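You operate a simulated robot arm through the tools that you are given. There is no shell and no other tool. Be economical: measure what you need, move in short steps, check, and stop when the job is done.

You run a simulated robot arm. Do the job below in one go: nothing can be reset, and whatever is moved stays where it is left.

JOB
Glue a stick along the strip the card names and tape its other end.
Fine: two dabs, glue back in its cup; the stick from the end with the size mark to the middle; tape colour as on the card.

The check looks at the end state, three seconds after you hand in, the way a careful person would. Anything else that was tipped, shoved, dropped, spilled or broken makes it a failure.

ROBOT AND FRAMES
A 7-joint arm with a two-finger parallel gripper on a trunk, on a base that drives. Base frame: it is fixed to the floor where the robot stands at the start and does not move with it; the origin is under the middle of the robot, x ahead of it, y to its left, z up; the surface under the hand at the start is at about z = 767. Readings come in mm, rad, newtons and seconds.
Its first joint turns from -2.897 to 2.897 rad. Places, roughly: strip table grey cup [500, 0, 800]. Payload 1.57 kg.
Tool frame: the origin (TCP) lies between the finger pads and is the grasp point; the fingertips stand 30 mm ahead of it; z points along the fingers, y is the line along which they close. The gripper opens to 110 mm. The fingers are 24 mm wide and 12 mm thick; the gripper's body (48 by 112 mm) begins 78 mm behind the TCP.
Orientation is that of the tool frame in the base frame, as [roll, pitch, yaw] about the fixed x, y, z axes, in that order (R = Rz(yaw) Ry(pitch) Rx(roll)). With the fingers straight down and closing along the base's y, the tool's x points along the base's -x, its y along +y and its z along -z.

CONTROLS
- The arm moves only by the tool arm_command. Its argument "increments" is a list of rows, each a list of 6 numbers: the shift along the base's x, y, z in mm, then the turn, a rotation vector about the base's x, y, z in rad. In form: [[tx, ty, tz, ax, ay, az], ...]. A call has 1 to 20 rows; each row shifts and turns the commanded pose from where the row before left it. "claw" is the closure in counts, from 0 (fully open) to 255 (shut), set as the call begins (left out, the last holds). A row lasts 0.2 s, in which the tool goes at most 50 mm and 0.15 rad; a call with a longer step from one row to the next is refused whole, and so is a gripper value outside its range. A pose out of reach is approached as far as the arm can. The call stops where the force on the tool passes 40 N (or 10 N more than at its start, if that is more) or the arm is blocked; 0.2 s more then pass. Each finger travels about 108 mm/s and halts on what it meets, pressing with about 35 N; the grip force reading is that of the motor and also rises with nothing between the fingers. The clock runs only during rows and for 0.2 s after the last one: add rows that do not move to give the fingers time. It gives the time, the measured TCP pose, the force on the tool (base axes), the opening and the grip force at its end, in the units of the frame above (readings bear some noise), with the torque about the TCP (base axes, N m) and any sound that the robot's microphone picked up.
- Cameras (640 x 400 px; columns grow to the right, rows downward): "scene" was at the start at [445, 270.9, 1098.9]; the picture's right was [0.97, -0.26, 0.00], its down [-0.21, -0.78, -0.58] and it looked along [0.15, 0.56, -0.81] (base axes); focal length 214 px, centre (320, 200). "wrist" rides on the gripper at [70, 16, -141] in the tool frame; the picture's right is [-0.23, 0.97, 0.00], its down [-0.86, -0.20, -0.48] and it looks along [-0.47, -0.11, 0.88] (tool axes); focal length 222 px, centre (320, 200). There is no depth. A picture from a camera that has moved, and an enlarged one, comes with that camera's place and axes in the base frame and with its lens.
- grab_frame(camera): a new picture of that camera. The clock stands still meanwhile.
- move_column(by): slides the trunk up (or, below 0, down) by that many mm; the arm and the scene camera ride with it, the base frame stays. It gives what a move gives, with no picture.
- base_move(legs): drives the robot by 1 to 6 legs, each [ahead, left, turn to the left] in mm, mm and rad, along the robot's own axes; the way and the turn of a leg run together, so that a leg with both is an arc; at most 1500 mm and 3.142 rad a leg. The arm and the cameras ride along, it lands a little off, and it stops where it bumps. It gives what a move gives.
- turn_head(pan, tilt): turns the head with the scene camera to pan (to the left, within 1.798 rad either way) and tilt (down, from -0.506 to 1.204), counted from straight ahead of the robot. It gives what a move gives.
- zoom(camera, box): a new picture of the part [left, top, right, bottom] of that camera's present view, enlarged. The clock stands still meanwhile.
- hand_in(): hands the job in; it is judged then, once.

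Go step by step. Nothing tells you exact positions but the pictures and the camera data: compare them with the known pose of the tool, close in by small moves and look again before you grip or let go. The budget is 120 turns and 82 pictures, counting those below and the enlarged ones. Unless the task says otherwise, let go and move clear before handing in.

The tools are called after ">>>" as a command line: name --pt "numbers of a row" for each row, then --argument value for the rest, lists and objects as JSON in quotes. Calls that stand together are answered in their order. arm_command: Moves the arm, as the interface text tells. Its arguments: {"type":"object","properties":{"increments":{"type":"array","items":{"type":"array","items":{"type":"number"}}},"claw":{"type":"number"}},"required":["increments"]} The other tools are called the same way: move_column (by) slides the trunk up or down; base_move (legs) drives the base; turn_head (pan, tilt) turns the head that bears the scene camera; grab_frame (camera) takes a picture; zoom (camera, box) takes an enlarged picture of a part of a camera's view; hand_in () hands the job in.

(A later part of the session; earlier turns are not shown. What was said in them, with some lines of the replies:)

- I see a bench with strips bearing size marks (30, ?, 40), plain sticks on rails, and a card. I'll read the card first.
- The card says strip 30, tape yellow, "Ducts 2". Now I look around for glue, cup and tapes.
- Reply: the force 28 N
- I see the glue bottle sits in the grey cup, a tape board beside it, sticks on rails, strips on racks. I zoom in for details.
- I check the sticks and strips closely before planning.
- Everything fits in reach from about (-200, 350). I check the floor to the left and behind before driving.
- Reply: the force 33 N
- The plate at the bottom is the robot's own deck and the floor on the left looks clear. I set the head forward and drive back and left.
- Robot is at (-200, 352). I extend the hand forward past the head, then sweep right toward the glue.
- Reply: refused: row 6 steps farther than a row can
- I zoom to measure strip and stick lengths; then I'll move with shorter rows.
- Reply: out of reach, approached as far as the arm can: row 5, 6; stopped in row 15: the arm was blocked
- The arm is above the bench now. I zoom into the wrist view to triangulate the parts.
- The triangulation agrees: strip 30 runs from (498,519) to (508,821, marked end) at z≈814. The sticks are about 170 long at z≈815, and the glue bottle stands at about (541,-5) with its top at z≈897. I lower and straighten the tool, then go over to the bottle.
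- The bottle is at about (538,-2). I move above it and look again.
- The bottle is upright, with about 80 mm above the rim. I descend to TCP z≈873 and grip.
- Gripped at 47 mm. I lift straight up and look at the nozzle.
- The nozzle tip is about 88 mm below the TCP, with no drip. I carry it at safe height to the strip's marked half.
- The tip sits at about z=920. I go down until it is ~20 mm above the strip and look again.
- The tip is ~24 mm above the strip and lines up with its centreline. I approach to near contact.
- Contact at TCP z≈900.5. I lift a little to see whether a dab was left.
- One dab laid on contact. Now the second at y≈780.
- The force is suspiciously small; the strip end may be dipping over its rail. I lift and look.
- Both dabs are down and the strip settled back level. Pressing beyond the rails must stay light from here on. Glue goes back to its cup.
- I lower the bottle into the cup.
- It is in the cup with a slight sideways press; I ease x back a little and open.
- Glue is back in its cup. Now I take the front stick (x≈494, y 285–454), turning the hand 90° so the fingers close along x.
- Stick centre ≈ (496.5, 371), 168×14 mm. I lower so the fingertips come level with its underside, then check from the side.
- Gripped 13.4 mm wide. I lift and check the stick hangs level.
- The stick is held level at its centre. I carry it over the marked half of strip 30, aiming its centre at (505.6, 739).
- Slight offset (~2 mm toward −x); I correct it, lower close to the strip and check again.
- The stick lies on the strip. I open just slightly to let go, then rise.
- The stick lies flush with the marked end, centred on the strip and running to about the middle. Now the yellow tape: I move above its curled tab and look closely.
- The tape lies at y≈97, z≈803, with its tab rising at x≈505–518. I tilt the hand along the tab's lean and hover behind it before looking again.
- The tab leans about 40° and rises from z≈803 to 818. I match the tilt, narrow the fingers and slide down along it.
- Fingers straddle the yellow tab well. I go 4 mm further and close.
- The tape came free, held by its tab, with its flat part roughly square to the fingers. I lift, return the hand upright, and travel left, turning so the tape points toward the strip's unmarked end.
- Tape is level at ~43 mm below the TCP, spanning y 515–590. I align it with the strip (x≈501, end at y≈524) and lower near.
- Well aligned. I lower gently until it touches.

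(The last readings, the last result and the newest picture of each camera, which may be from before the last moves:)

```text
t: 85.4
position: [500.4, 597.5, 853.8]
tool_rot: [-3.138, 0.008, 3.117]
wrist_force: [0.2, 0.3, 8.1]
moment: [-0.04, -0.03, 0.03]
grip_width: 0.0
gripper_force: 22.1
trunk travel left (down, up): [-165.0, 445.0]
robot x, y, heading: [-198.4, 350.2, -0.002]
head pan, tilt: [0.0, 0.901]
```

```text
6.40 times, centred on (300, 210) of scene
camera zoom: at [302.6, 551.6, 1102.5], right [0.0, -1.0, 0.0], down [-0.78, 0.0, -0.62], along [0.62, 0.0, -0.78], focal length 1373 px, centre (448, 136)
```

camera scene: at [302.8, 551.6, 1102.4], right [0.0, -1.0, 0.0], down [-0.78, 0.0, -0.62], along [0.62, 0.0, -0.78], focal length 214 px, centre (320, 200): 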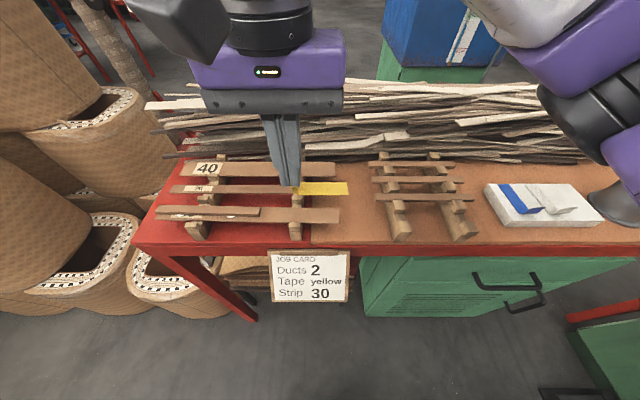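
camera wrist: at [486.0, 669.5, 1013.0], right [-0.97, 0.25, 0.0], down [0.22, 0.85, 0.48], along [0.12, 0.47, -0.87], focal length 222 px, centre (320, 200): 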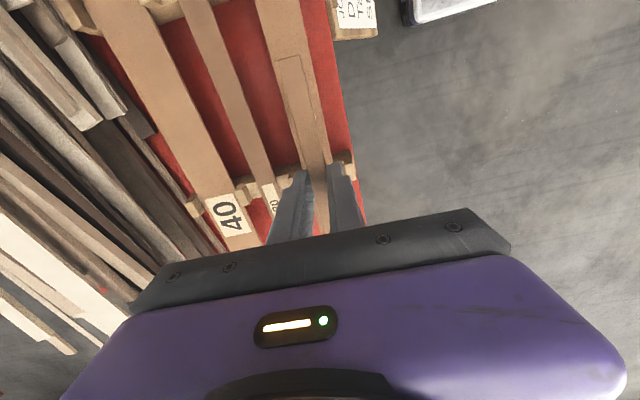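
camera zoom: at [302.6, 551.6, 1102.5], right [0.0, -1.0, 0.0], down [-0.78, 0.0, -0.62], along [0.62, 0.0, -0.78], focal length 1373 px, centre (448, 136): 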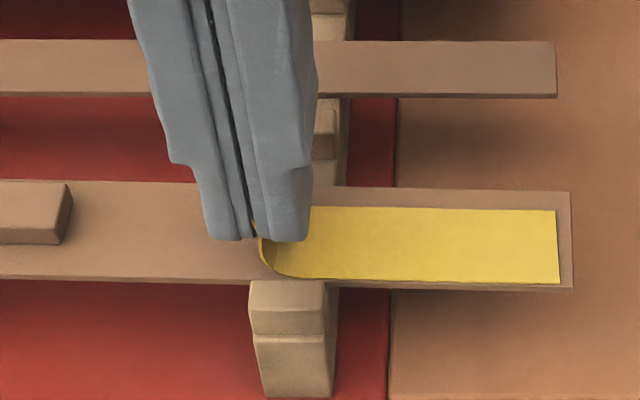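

The tape lies flat on the strip with firm contact over the rail. I open and rise.

>>> arm_command --pt "0 0 0.5 0 0 0" --pt "0 0 0 0 0 0" --pt "0 0 0 0 0 0" --pt "0 0 0 0 0 0" --claw 190

>>> arm_command --pt "0 0 5 0 0 0" --pt "0 0 15 0 0 0" --pt "0 0 30 0 0 0" --pt "0 0 40 0 0 0" --pt "0 0 30 0 0 0"

>>> grab_frame --camera "scene"

>>> zoom --camera "scene" --box '[140, 130, 360, 260]'

```text
t: 86.4
position: [500.4, 598.9, 854.0]
tool_rot: [-3.137, 0.007, 3.114]
wrist_force: [1.0, 0.4, -0.8]
moment: [-0.01, 0.01, 0.02]
grip_width: 28.1
gripper_force: 0.1
trunk travel left (down, up): [-165.0, 445.0]
robot x, y, heading: [-197.8, 349.9, 0.003]
head pan, tilt: [0.0, 0.901]
```

```text
t: 87.6
position: [500.5, 598.7, 974.5]
tool_rot: [-3.138, 0.008, 3.116]
wrist_force: [0.0, -0.3, -0.7]
moment: [0.0, 0.04, 0.01]
grip_width: 28.0
gripper_force: 0.0
trunk travel left (down, up): [-165.0, 445.0]
robot x, y, heading: [-198.4, 350.4, 0.004]
head pan, tilt: [0.0, 0.901]
```

```text
9 pictures are left
camera scene: at [302.9, 551.7, 1102.2], right [0.0, -1.0, 0.0], down [-0.78, 0.0, -0.62], along [0.62, 0.0, -0.78], focal length 214 px, centre (320, 200)
```

scene: 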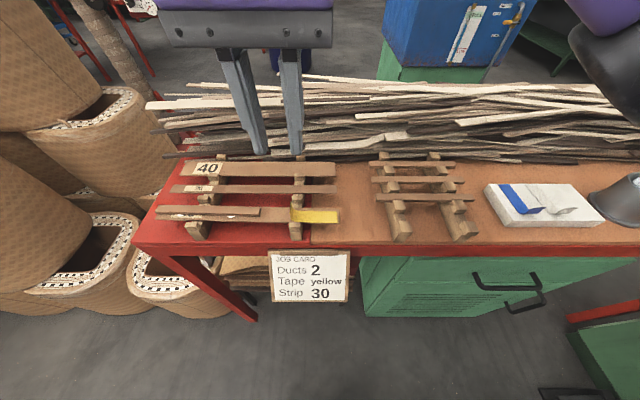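

```text
2.91 times, centred on (250, 195) of scene
camera zoom: at [302.9, 551.7, 1102.2], right [0.0, -1.0, 0.0], down [-0.78, 0.0, -0.62], along [0.62, 0.0, -0.78], focal length 624 px, centre (524, 214)
```

zoom: 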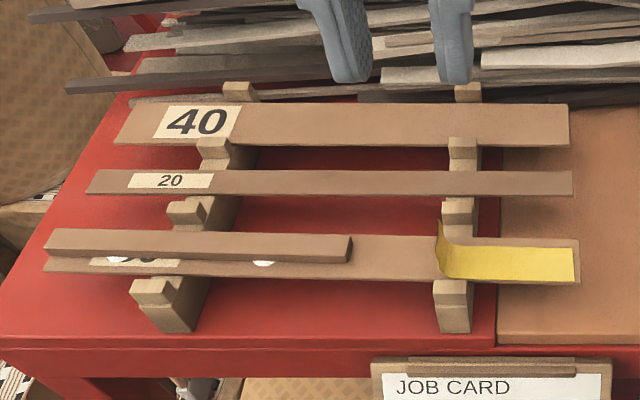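

Strip, stick and tape look right. I check closely whether the stick is really seated on the dabs.

>>> zoom --camera "scene" --box '[150, 195, 270, 235]'

```text
5.33 times, centred on (210, 215) of scene
camera zoom: at [302.9, 551.7, 1102.2], right [0.0, -1.0, 0.0], down [-0.78, 0.0, -0.62], along [0.62, 0.0, -0.78], focal length 1144 px, centre (907, 120)
```

zoom: 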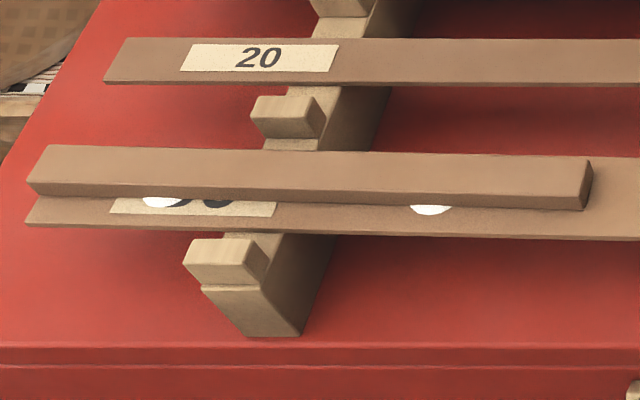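

It appears seated; a gentle press right above the rail will make sure it bonds.

>>> arm_command --pt "1.5 45 0 0 0 0" --pt "1.5 45 0 0 0 0" --pt "1.5 46 0 0 0 0" --pt "0 0 -40 0 0 0" --pt "0 0 -40 0 0 0" --pt "0 0 -30 0 0 0" --pt "0 0 -10 0 0 0" --pt "0 0 0 0 0 0" --claw 255

>>> arm_command --pt "0 0 -2 0 0 0" --pt "0 0 0 0 0 0"

>>> arm_command --pt "0 0 -1 0 0 0" --pt "0 0 0 0 0 0"

```text
t: 89.4
position: [504.0, 733.6, 854.5]
tool_rot: [-3.138, 0.007, 3.114]
wrist_force: [-0.2, -0.1, -0.3]
moment: [0.01, -0.04, 0.01]
grip_width: 0.0
gripper_force: 21.2
trunk travel left (down, up): [-165.0, 445.0]
robot x, y, heading: [-201.3, 352.1, 0.002]
head pan, tilt: [0.0, 0.901]
```

```text
t: 90.0
position: [504.8, 732.8, 852.5]
tool_rot: [-3.138, 0.007, 3.116]
wrist_force: [0.2, 0.3, 0.5]
moment: [0.0, 0.0, -0.01]
grip_width: 0.0
gripper_force: 21.5
trunk travel left (down, up): [-165.0, 445.0]
robot x, y, heading: [-200.5, 354.2, 0.004]
head pan, tilt: [0.0, 0.901]
```

```text
t: 90.6
position: [503.7, 732.6, 851.2]
tool_rot: [-3.138, 0.006, 3.117]
wrist_force: [-0.8, 0.0, 0.8]
moment: [0.02, 0.01, 0.02]
grip_width: 0.0
gripper_force: 21.3
trunk travel left (down, up): [-165.0, 445.0]
robot x, y, heading: [-200.6, 350.8, 0.005]
head pan, tilt: [0.0, 0.901]
```

>>> arm_command --pt "0 0 -1 0 0 0" --pt "0 0 0 0 0 0"

>>> arm_command --pt "0 0 -1 0 0 0" --pt "0 0 0 0 0 0"

```text
t: 91.2
position: [505.0, 732.9, 850.8]
tool_rot: [-3.141, 0.007, 3.115]
wrist_force: [-0.3, 1.1, 5.6]
moment: [0.03, -0.02, 0.03]
grip_width: 0.0
gripper_force: 21.2
trunk travel left (down, up): [-165.0, 445.0]
robot x, y, heading: [-197.1, 349.3, 0.001]
head pan, tilt: [0.0, 0.901]
```

```text
t: 91.8
position: [503.9, 733.0, 850.1]
tool_rot: [-3.14, 0.008, 3.116]
wrist_force: [0.9, -0.2, 16.4]
moment: [-0.06, -0.09, 0.0]
grip_width: 0.0
gripper_force: 21.2
trunk travel left (down, up): [-165.0, 445.0]
robot x, y, heading: [-198.8, 351.6, 0.001]
head pan, tilt: [0.0, 0.901]
```

Pressed at 16 N with nothing shifting. I lift clear and make final checks.

>>> arm_command --pt "0 0 5 0 0 0" --pt "0 0 25 0 0 0" --pt "0 0 40 0 0 0" --pt "0 0 40 0 0 0" --pt "0 0 30 0 0 0"

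>>> zoom --camera "scene" --box '[140, 130, 360, 260]'

>>> turn_head --pan -0.6 --tilt 0.8

>>> grab_frame --camera "scene"

```text
t: 93.0
position: [505.1, 731.7, 990.2]
tool_rot: [-3.138, 0.007, 3.115]
wrist_force: [0.6, -1.0, -0.2]
moment: [0.0, 0.04, -0.02]
grip_width: 0.0
gripper_force: 21.6
trunk travel left (down, up): [-165.0, 445.0]
robot x, y, heading: [-196.8, 349.8, -0.001]
head pan, tilt: [0.0, 0.901]
```

```text
2.91 times, centred on (250, 195) of scene
camera zoom: at [302.9, 551.7, 1102.2], right [0.0, -1.0, 0.0], down [-0.78, 0.0, -0.62], along [0.62, 0.0, -0.78], focal length 624 px, centre (524, 214)
```

zoom: 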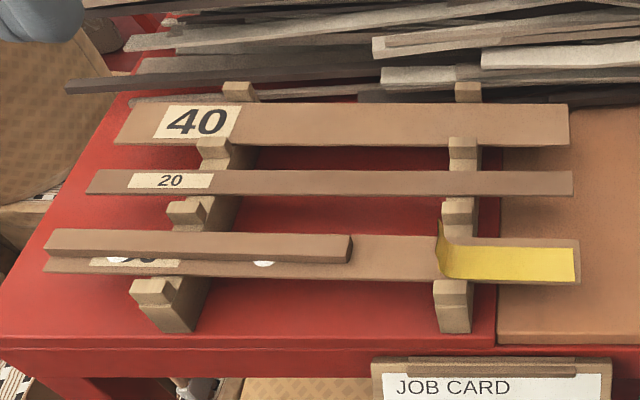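

```text
t: 94.0
position: [504.5, 732.3, 989.4]
tool_rot: [-3.137, 0.009, 3.114]
wrist_force: [0.3, 0.4, -0.4]
moment: [0.02, 0.0, -0.01]
grip_width: 0.3
gripper_force: 21.8
trunk travel left (down, up): [-165.0, 445.0]
robot x, y, heading: [-202.7, 353.2, 0.006]
head pan, tilt: [-0.6, 0.799]
```

```text
5 pictures are left
camera scene: at [294.0, 506.1, 1110.3], right [-0.56, -0.83, 0.0], down [-0.59, 0.4, -0.7], along [0.58, -0.39, -0.72], focal length 214 px, centre (320, 200)
```

scene: 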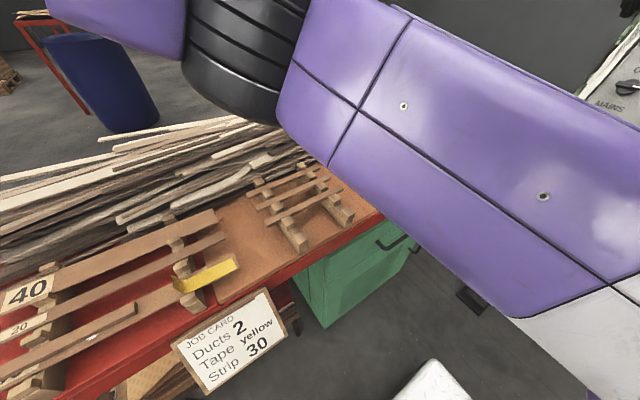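

The strip carries the stick and yellow tape, the glue is in its cup, nothing else moved, and the hand is clear. I hand in.

>>> hand_in

```text
The job is handed in.
```

I handed in the job. Strip 30 has a stick glued on with two dabs and yellow tape on its unmarked end, and the glue bottle is back in its cup.

- **Stick length:** the stick starts flush with the marked end and, at about 170 mm on a 300 mm strip, runs about 20 mm past the middle.
- **Tape position:** I took "its other end" to mean the strip's unmarked end, not the stick's inner end.
- **Card line "Ducts 2":** I took no separate action on it, since I couldn't tell what it referred to.
- **One near-miss:** the strip tipped briefly while I laid the second dab, then settled back level.
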